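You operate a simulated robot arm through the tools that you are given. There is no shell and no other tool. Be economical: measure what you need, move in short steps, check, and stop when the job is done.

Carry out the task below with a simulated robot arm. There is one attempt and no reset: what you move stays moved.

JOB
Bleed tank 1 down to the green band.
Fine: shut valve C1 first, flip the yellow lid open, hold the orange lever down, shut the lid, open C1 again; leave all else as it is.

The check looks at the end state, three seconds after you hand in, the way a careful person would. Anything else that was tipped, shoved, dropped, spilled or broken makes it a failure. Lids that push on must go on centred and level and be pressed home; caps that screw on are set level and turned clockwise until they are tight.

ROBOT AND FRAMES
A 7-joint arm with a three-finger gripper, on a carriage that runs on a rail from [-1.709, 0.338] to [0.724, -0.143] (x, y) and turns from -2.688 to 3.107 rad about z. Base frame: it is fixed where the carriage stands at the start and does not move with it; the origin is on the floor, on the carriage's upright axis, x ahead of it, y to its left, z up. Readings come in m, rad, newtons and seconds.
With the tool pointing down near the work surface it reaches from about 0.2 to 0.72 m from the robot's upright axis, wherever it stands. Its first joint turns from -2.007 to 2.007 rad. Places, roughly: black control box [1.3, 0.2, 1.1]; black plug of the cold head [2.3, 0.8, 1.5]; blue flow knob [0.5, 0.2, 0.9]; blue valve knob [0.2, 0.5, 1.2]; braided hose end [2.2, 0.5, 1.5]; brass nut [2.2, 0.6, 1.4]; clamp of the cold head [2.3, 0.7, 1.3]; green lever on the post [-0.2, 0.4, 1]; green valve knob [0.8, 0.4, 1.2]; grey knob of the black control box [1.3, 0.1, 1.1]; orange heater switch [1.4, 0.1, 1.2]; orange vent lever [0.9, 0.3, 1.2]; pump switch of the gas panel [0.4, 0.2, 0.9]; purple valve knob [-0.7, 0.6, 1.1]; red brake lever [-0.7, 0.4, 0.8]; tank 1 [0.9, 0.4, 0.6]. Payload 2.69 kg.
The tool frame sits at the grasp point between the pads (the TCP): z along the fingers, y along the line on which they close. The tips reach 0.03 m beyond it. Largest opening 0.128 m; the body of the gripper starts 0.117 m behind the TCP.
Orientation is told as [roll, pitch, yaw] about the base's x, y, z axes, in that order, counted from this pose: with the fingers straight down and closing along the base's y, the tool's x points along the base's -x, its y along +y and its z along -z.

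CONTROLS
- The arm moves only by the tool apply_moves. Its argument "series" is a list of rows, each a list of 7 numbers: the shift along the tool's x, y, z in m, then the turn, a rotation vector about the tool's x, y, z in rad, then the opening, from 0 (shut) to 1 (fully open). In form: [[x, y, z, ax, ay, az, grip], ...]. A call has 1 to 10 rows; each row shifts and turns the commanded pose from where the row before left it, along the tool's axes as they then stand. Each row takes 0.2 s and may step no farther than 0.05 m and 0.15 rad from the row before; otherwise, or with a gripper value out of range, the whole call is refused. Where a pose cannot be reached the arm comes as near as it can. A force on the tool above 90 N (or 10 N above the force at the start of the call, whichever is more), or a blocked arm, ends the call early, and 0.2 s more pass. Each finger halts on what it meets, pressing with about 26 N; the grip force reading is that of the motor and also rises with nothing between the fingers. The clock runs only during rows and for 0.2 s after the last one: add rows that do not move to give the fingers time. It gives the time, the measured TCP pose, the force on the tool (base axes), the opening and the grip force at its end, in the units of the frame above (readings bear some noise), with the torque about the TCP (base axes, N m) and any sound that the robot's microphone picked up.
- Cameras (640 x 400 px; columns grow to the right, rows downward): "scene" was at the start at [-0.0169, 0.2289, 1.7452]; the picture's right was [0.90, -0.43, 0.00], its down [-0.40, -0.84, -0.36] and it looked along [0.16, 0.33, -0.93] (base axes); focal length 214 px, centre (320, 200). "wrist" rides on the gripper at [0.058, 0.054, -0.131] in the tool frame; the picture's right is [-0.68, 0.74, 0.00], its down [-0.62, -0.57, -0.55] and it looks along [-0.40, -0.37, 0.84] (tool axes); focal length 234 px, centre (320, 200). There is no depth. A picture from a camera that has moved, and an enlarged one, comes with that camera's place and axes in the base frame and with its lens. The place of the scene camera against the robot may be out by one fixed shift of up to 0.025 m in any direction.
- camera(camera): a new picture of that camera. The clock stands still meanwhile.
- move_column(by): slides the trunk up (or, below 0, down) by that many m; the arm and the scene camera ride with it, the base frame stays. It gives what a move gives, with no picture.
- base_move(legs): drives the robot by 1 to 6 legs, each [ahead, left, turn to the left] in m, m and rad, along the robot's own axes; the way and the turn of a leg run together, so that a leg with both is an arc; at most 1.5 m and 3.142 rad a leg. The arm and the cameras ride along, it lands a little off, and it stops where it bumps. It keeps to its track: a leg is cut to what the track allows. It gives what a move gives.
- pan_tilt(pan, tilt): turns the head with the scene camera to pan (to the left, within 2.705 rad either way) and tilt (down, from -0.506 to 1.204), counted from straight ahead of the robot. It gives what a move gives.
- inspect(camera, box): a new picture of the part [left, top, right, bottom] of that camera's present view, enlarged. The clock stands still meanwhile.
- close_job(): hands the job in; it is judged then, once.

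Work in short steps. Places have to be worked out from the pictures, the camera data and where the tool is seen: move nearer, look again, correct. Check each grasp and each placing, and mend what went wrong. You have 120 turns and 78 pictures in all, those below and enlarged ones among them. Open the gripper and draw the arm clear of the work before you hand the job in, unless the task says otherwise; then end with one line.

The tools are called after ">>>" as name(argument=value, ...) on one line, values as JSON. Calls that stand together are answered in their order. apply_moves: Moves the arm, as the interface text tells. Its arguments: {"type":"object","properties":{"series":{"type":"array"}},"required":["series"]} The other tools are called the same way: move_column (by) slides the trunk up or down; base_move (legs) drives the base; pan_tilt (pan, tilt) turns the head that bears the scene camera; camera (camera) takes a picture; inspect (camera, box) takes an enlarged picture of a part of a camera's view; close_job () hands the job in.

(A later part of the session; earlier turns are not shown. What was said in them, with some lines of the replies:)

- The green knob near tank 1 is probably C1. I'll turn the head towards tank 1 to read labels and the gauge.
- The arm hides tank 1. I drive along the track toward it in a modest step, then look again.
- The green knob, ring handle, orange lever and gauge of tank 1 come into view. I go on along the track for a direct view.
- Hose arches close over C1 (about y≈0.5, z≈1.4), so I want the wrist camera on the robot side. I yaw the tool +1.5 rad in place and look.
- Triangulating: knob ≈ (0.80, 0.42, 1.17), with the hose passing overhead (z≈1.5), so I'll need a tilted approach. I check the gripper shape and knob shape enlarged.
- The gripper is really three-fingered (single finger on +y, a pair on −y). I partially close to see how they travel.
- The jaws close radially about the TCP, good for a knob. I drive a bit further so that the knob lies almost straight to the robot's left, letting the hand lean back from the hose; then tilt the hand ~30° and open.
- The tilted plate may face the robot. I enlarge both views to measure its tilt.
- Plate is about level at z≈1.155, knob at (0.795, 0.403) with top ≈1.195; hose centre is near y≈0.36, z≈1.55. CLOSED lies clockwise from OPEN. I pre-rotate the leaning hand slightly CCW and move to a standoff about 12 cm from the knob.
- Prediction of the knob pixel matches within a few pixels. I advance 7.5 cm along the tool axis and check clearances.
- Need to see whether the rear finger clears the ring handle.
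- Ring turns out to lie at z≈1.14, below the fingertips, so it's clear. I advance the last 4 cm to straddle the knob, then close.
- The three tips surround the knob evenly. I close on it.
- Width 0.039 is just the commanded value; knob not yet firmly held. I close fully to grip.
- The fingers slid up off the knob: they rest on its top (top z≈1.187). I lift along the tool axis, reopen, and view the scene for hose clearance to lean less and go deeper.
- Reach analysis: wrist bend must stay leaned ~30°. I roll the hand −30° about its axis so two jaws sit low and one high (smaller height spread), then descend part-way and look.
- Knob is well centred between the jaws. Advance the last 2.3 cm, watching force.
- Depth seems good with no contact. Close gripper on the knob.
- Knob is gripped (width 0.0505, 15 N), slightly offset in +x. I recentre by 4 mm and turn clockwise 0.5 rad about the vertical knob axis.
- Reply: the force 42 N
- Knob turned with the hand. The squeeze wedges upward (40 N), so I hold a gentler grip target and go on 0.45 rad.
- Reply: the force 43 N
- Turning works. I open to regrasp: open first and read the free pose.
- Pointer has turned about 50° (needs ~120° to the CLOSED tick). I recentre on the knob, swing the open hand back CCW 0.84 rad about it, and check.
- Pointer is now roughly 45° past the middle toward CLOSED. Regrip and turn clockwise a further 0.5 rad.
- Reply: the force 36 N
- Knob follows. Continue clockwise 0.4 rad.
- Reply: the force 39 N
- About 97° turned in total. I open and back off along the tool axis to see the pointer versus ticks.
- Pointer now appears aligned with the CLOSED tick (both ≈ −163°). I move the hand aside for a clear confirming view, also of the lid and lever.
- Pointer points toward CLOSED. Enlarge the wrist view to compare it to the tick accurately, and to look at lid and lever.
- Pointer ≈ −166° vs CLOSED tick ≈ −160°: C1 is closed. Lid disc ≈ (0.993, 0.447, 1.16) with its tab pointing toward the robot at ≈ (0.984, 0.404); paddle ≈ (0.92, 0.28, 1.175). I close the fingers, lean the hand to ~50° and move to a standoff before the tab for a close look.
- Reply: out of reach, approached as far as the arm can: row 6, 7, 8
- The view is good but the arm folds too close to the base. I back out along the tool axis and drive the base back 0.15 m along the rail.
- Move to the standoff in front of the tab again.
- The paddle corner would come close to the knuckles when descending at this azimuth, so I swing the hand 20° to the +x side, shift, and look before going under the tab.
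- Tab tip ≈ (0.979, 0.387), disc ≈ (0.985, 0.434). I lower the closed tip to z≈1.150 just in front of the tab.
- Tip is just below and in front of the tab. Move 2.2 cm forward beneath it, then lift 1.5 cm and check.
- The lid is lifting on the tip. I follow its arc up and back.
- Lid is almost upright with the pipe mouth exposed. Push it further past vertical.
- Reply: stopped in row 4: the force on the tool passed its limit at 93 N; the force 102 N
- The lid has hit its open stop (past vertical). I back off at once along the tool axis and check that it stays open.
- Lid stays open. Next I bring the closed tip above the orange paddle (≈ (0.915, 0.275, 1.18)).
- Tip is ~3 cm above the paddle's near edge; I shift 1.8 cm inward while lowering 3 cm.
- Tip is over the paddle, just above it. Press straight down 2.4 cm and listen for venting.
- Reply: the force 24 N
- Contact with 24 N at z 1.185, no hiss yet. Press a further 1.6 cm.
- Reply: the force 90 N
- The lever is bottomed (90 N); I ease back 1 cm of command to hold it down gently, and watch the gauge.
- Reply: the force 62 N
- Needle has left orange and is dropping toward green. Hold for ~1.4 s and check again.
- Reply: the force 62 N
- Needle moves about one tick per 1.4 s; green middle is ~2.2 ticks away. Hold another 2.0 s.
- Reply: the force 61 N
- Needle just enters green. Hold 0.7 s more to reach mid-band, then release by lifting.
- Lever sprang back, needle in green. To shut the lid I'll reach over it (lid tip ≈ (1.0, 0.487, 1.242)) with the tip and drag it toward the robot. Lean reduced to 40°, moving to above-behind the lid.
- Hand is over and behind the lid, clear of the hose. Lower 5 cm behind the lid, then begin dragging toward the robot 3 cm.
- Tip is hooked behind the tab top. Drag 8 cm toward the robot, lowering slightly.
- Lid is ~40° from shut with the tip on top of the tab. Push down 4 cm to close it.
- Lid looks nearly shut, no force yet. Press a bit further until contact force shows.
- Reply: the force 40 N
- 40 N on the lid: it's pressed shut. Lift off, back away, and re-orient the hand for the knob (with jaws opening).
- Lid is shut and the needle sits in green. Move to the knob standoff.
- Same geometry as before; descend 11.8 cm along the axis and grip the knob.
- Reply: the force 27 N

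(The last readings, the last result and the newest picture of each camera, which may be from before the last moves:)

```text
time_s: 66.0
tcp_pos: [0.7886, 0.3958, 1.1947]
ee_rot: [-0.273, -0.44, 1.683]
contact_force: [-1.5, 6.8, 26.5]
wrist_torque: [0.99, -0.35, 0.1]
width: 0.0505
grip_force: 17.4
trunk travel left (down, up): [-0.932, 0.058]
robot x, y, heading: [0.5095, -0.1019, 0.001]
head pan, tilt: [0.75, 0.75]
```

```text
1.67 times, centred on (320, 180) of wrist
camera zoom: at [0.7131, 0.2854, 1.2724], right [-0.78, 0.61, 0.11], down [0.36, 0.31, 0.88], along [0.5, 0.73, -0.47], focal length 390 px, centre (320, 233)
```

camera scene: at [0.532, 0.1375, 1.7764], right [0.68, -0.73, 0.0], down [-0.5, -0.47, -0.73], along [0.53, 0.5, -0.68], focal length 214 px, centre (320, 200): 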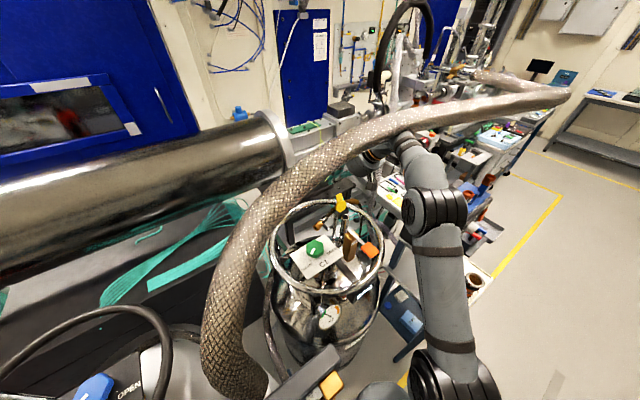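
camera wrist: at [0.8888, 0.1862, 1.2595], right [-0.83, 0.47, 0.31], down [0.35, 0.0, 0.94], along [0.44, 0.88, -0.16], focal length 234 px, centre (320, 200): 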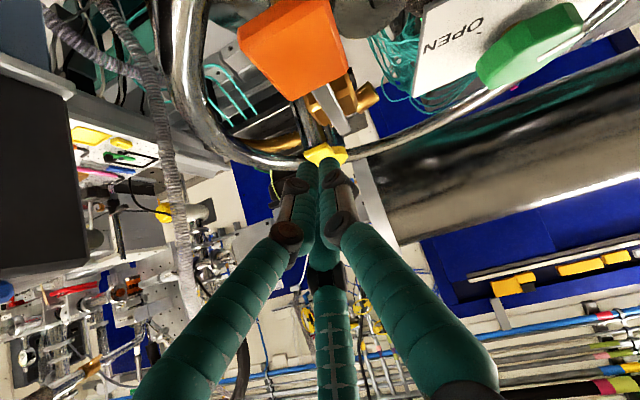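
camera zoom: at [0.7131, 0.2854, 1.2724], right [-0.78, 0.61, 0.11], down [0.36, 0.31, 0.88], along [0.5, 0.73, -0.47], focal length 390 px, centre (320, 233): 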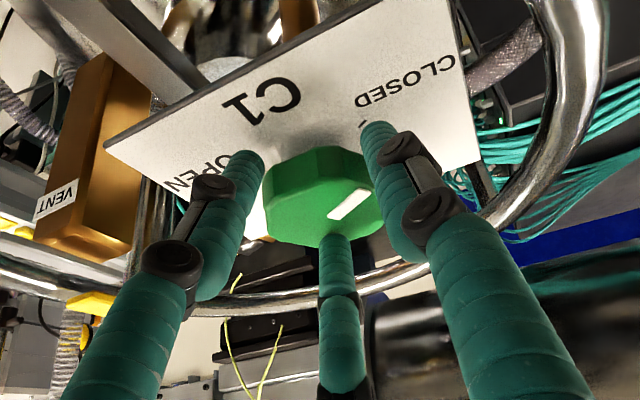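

Good grip. Turn counter-clockwise 0.85 rad.

>>> apply_moves(series=[[0.0012, -0.0021, 0, -0.043, -0.025, -0.0868, 0.25], [0.0012, -0.0021, 0, -0.043, -0.025, -0.0868, 0.25], [0.0012, -0.0021, 0, -0.043, -0.025, -0.0868, 0.25], [0.0012, -0.0021, 0, -0.043, -0.025, -0.0868, 0.25], [0.0012, -0.0021, 0, -0.043, -0.025, -0.0868, 0.25], [0.0012, -0.0021, 0, -0.043, -0.025, -0.0868, 0.25], [0.0012, -0.0021, 0, -0.043, -0.025, -0.0868, 0.25], [0.0012, -0.0021, 0, -0.043, -0.025, -0.0868, 0.25]])

>>> apply_moves(series=[[0, 0, 0, 0, 0, 0, 0.75], [0, 0, 0, 0, 0, 0, 0.75], [0, 0, 0, 0, 0, 0, 0.75], [0, 0, 0, 0, 0, 0, 0.75]])

>>> inspect(camera="wrist", box=[190, 60, 450, 300])

```text
time_s: 67.8
tcp_pos: [0.8106, 0.385, 1.1984]
ee_rot: [-0.277, -0.448, 2.484]
contact_force: [10.6, -9.0, 55.6]
wrist_torque: [1.11, 0.5, -0.22]
width: 0.035
grip_force: 44.9
trunk travel left (down, up): [-0.932, 0.058]
robot x, y, heading: [0.5137, -0.1002, 0.004]
head pan, tilt: [0.75, 0.75]
```

```text
time_s: 68.8
tcp_pos: [0.8062, 0.3905, 1.19]
ee_rot: [-0.257, -0.445, 2.48]
contact_force: [0.3, 0.5, -0.5]
wrist_torque: [-0.01, 0.0, -0.01]
width: 0.0957
grip_force: 0.1
trunk travel left (down, up): [-0.932, 0.058]
robot x, y, heading: [0.5098, -0.1034, 0.003]
head pan, tilt: [0.75, 0.75]
```

```text
1.67 times, centred on (320, 180) of wrist
camera zoom: at [0.8339, 0.261, 1.2682], right [-0.98, -0.14, 0.12], down [0.04, 0.49, 0.87], along [-0.18, 0.86, -0.47], focal length 390 px, centre (320, 233)
```

zoom: 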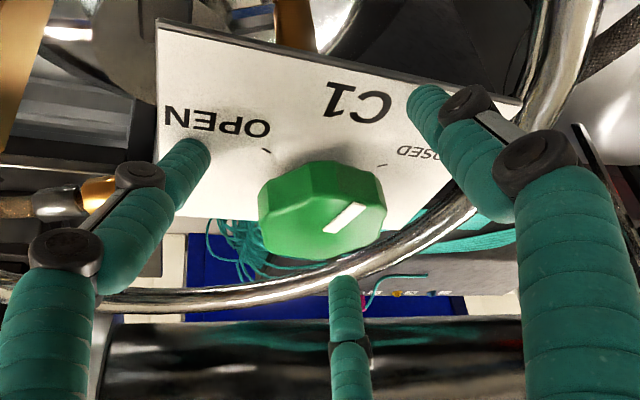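

Pointer is half-way. Swing the open hand back clockwise 0.84 rad and start regripping.

>>> apply_moves(series=[[-0.00125, 0.0022, 0, 0.0452, 0.0263, 0.0911, 0.75], [-0.00125, 0.0022, 0, 0.0452, 0.0263, 0.0911, 0.75], [-0.00125, 0.0022, 0, 0.0452, 0.0263, 0.0911, 0.75], [-0.00125, 0.0022, 0, 0.0452, 0.0263, 0.0911, 0.75], [-0.00125, 0.0022, 0, 0.0452, 0.0263, 0.0911, 0.75], [-0.00125, 0.0022, 0, 0.0452, 0.0263, 0.0911, 0.75], [-0.00125, 0.0022, 0, 0.0452, 0.0263, 0.0911, 0.75], [-0.00125, 0.0022, 0, 0.0452, 0.0263, 0.0911, 0.75], [0, 0, 0, 0, 0, 0, 0.4], [0, 0, 0, 0, 0, 0, 0.35]])

>>> apply_moves(series=[[0, 0, 0, 0, 0, 0, 0.3], [0, 0, 0, 0, 0, 0, 0.27], [0, 0, 0, 0, 0, 0, 0.27]])

```text
time_s: 71.0
tcp_pos: [0.789, 0.392, 1.1935]
ee_rot: [-0.27, -0.435, 1.641]
contact_force: [4.1, 4.1, 5.7]
wrist_torque: [-0.67, 0.54, 0.05]
width: 0.0611
grip_force: 5.2
trunk travel left (down, up): [-0.932, 0.058]
robot x, y, heading: [0.5131, -0.1012, 0.007]
head pan, tilt: [0.75, 0.75]
```

```text
time_s: 71.8
tcp_pos: [0.7861, 0.3923, 1.1963]
ee_rot: [-0.278, -0.441, 1.645]
contact_force: [-1.5, 5.1, 37.5]
wrist_torque: [1.19, -0.56, 0.06]
width: 0.0456
grip_force: 24.3
trunk travel left (down, up): [-0.932, 0.058]
robot x, y, heading: [0.5146, -0.1003, 0.007]
head pan, tilt: [0.75, 0.75]
```

Gripped again. Turn counter-clockwise 0.85 rad.

>>> apply_moves(series=[[0.0012, -0.0021, 0, -0.0452, -0.0263, -0.0911, 0.27], [0.0012, -0.0021, 0, -0.0452, -0.0263, -0.0911, 0.27], [0.0012, -0.0021, 0, -0.0452, -0.0263, -0.0911, 0.27], [0.0012, -0.0021, 0, -0.0452, -0.0263, -0.0911, 0.27], [0.0012, -0.0021, 0, -0.0452, -0.0263, -0.0911, 0.27], [0.0012, -0.0021, 0, -0.0452, -0.0263, -0.0911, 0.27], [0.0012, -0.0021, 0, -0.0452, -0.0263, -0.0911, 0.27], [0.0012, -0.0021, 0, -0.0452, -0.0263, -0.0911, 0.27]])

>>> apply_moves(series=[[0, 0, 0, 0, 0, 0, 0.75], [0, 0, 0, 0, 0, 0, 0.75], [0, 0, 0, 0, 0, 0, 0.75], [0, 0, 0, 0, 0, 0, 0.75]])

>>> inspect(camera="wrist", box=[190, 60, 450, 300])

```text
time_s: 73.6
tcp_pos: [0.8094, 0.3868, 1.1964]
ee_rot: [-0.282, -0.451, 2.483]
contact_force: [12.1, -4.2, 53.9]
wrist_torque: [1.38, 0.35, -0.31]
width: 0.0379
grip_force: 45.2
trunk travel left (down, up): [-0.932, 0.058]
robot x, y, heading: [0.5146, -0.1018, 0.004]
head pan, tilt: [0.75, 0.75]
```

```text
time_s: 74.6
tcp_pos: [0.8064, 0.3896, 1.189]
ee_rot: [-0.256, -0.445, 2.48]
contact_force: [-1.5, -1.4, 1.6]
wrist_torque: [-0.06, -0.08, -0.07]
width: 0.0963
grip_force: 0.1
trunk travel left (down, up): [-0.932, 0.058]
robot x, y, heading: [0.5139, -0.1017, 0.001]
head pan, tilt: [0.75, 0.75]
```

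```text
1.67 times, centred on (320, 180) of wrist
camera zoom: at [0.8331, 0.2596, 1.2675], right [-0.98, -0.14, 0.12], down [0.04, 0.49, 0.87], along [-0.18, 0.86, -0.47], focal length 390 px, centre (320, 233)
```

zoom: 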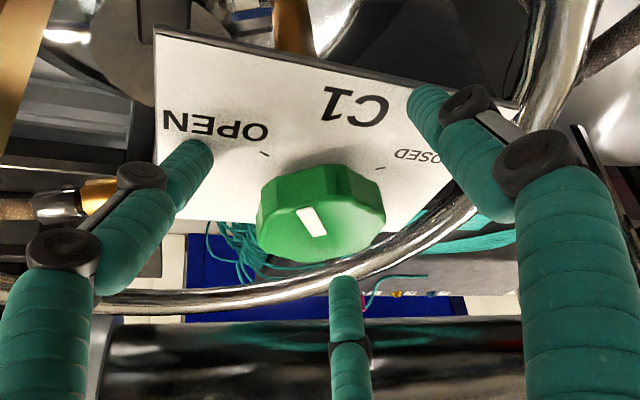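

About 22° remain to the original OPEN position. Swing back 0.45 rad, regrip.

>>> apply_moves(series=[[-0.00135, 0.0024, 0, 0.0484, 0.0281, 0.0977, 0.75], [-0.00135, 0.0024, 0, 0.0484, 0.0281, 0.0977, 0.75], [-0.00135, 0.0024, 0, 0.0484, 0.0281, 0.0977, 0.75], [-0.00135, 0.0024, 0, 0.0484, 0.0281, 0.0977, 0.75], [0, 0, 0, 0, 0, 0, 0.4], [0, 0, 0, 0, 0, 0, 0.35], [0, 0, 0, 0, 0, 0, 0.3], [0, 0, 0, 0, 0, 0, 0.27], [0, 0, 0, 0, 0, 0, 0.27]])

>>> apply_moves(series=[[0.0012, -0.0021, 0, -0.0452, -0.0263, -0.0911, 0.27], [0.0012, -0.0021, 0, -0.0452, -0.0263, -0.0911, 0.27], [0.0012, -0.0021, 0, -0.0452, -0.0263, -0.0911, 0.27], [0.0012, -0.0021, 0, -0.0452, -0.0263, -0.0911, 0.27]])

>>> apply_moves(series=[[0, 0, 0, 0, 0, 0, 0.75], [0, 0, 0, 0, 0, 0, 0.75], [0, 0, 0, 0, 0, 0, 0.75], [0, 0, 0, 0, 0, 0, 0.75]])

>>> inspect(camera="wrist", box=[190, 60, 450, 300])

```text
time_s: 76.6
tcp_pos: [0.7946, 0.3878, 1.195]
ee_rot: [-0.269, -0.442, 2.03]
contact_force: [1.2, 9.8, 29.7]
wrist_torque: [1.24, -0.13, 0.01]
width: 0.0509
grip_force: 12.7
trunk travel left (down, up): [-0.932, 0.058]
robot x, y, heading: [0.5133, -0.1019, 0.0]
head pan, tilt: [0.75, 0.75]
```

```text
time_s: 77.6
tcp_pos: [0.8072, 0.3893, 1.1945]
ee_rot: [-0.271, -0.45, 2.452]
contact_force: [8.0, 8.5, 35.7]
wrist_torque: [1.39, 0.27, -0.32]
width: 0.0515
grip_force: 12.5
trunk travel left (down, up): [-0.932, 0.058]
robot x, y, heading: [0.5121, -0.1024, 0.003]
head pan, tilt: [0.75, 0.75]
```

```text
time_s: 78.6
tcp_pos: [0.8049, 0.3865, 1.1905]
ee_rot: [-0.254, -0.445, 2.45]
contact_force: [-0.6, 0.0, -0.2]
wrist_torque: [0.04, -0.01, -0.02]
width: 0.096
grip_force: 0.1
trunk travel left (down, up): [-0.932, 0.058]
robot x, y, heading: [0.5089, -0.0989, -0.003]
head pan, tilt: [0.75, 0.75]
```

```text
1.67 times, centred on (320, 180) of wrist
camera zoom: at [0.8275, 0.2571, 1.2681], right [-0.99, -0.11, 0.12], down [0.06, 0.48, 0.87], along [-0.15, 0.87, -0.47], focal length 390 px, centre (320, 233)
```

zoom: 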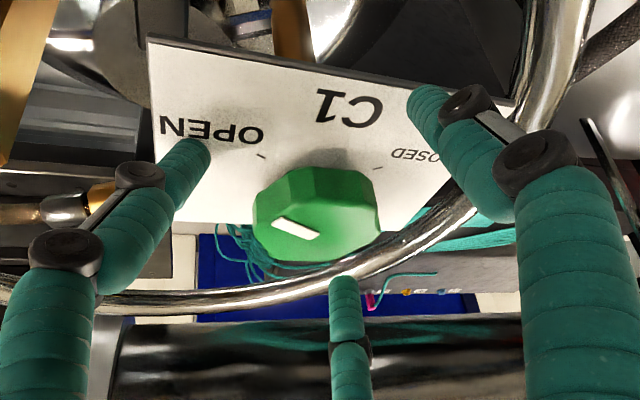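

Pointer is back at ≈ −44°, its original OPEN direction. Back out along the tool axis and then aside toward the robot.

>>> apply_moves(series=[[0, 0, -0.03, 0, 0, 0, 0.75], [0, 0, -0.04, 0, 0, 0, 0.75], [0, 0, -0.04, 0, 0, 0, 0.75], [0.02, -0.01, -0.035, 0, 0, 0, 0.75], [0.02, -0.01, -0.035, 0, 0, 0, 0.75], [0.02, -0.01, -0.035, 0, 0, 0, 0.75]])

>>> inspect(camera="scene", box=[290, 180, 410, 340])

```text
time_s: 80.0
tcp_pos: [0.9018, 0.2735, 1.3619]
ee_rot: [-0.257, -0.447, 2.447]
contact_force: [0.7, 0.1, -0.6]
wrist_torque: [0.06, 0.02, 0.02]
width: 0.0961
grip_force: 0.1
trunk travel left (down, up): [-0.932, 0.058]
robot x, y, heading: [0.5098, -0.1066, 0.003]
head pan, tilt: [0.75, 0.75]
```

```text
2.50 times, centred on (350, 260) of scene
camera zoom: at [0.5327, 0.1323, 1.7771], right [0.68, -0.73, 0.0], down [-0.5, -0.47, -0.73], along [0.53, 0.5, -0.68], focal length 536 px, centre (245, 50)
```

zoom: 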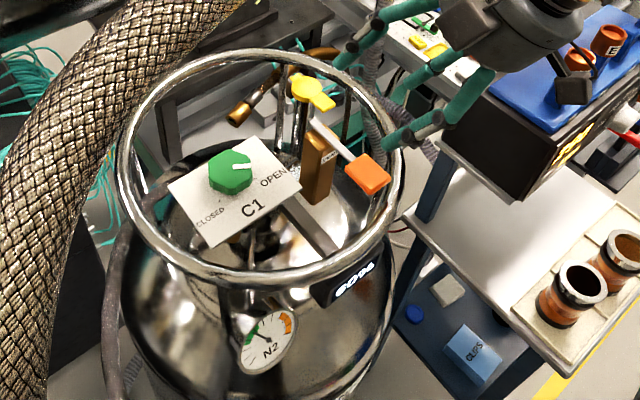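

C1 pointer at OPEN, lid shut, lever up. Check the gauge closely once.

>>> inspect(camera="scene", box=[325, 270, 385, 340])

>>> inspect(camera="scene", box=[310, 190, 380, 260])

```text
5.71 times, centred on (355, 305) of scene
camera zoom: at [0.5327, 0.1323, 1.7771], right [0.68, -0.73, 0.0], down [-0.5, -0.47, -0.73], along [0.53, 0.5, -0.68], focal length 1226 px, centre (120, -400)
```

zoom: 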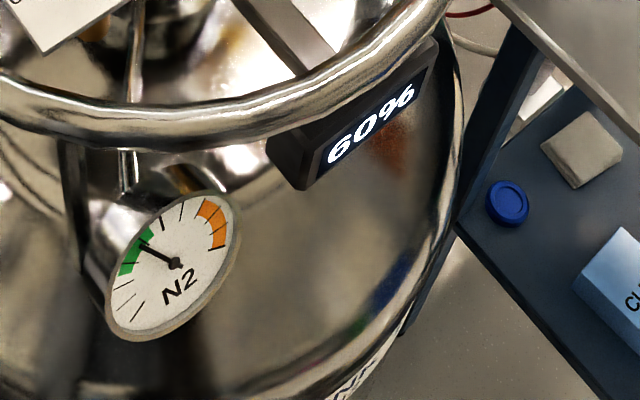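

```text
5.71 times, centred on (345, 225) of scene
camera zoom: at [0.5327, 0.1323, 1.7771], right [0.68, -0.73, 0.0], down [-0.5, -0.47, -0.73], along [0.53, 0.5, -0.68], focal length 1226 px, centre (177, 57)
```

zoom: 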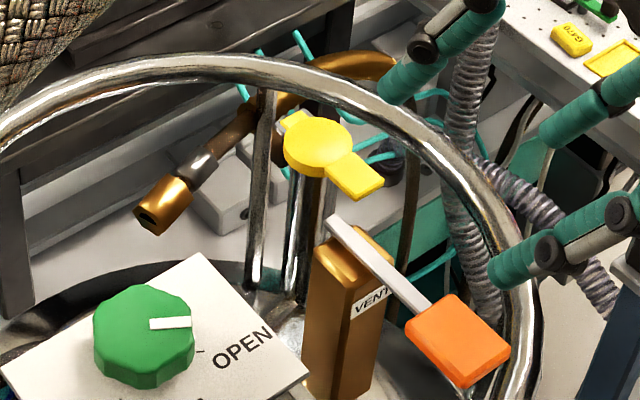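

Needle is mid-green, lid shut, lever up, C1 open. Retract a bit further with the gripper open, then hand in.

>>> apply_moves(series=[[0, 0, -0.04, 0, 0, 0, 1], [0, 0, -0.04, 0, 0, 0, 1], [0, 0, -0.03, 0, 0, 0, 1]])

>>> close_job()

```text
time_s: 80.8
tcp_pos: [0.9198, 0.2218, 1.4571]
ee_rot: [-0.257, -0.445, 2.447]
contact_force: [0.6, -0.3, 0.0]
wrist_torque: [0.0, -0.01, 0.01]
width: 0.1281
grip_force: 0.0
trunk travel left (down, up): [-0.932, 0.058]
robot x, y, heading: [0.5101, -0.1043, -0.004]
head pan, tilt: [0.75, 0.75]
```

```text
The job is handed in.
```

Tank 1 is bled down: the needle sits mid-green, the yellow lid is shut, the orange lever is released, C1 is open again, the gripper is open and the arm is clear.
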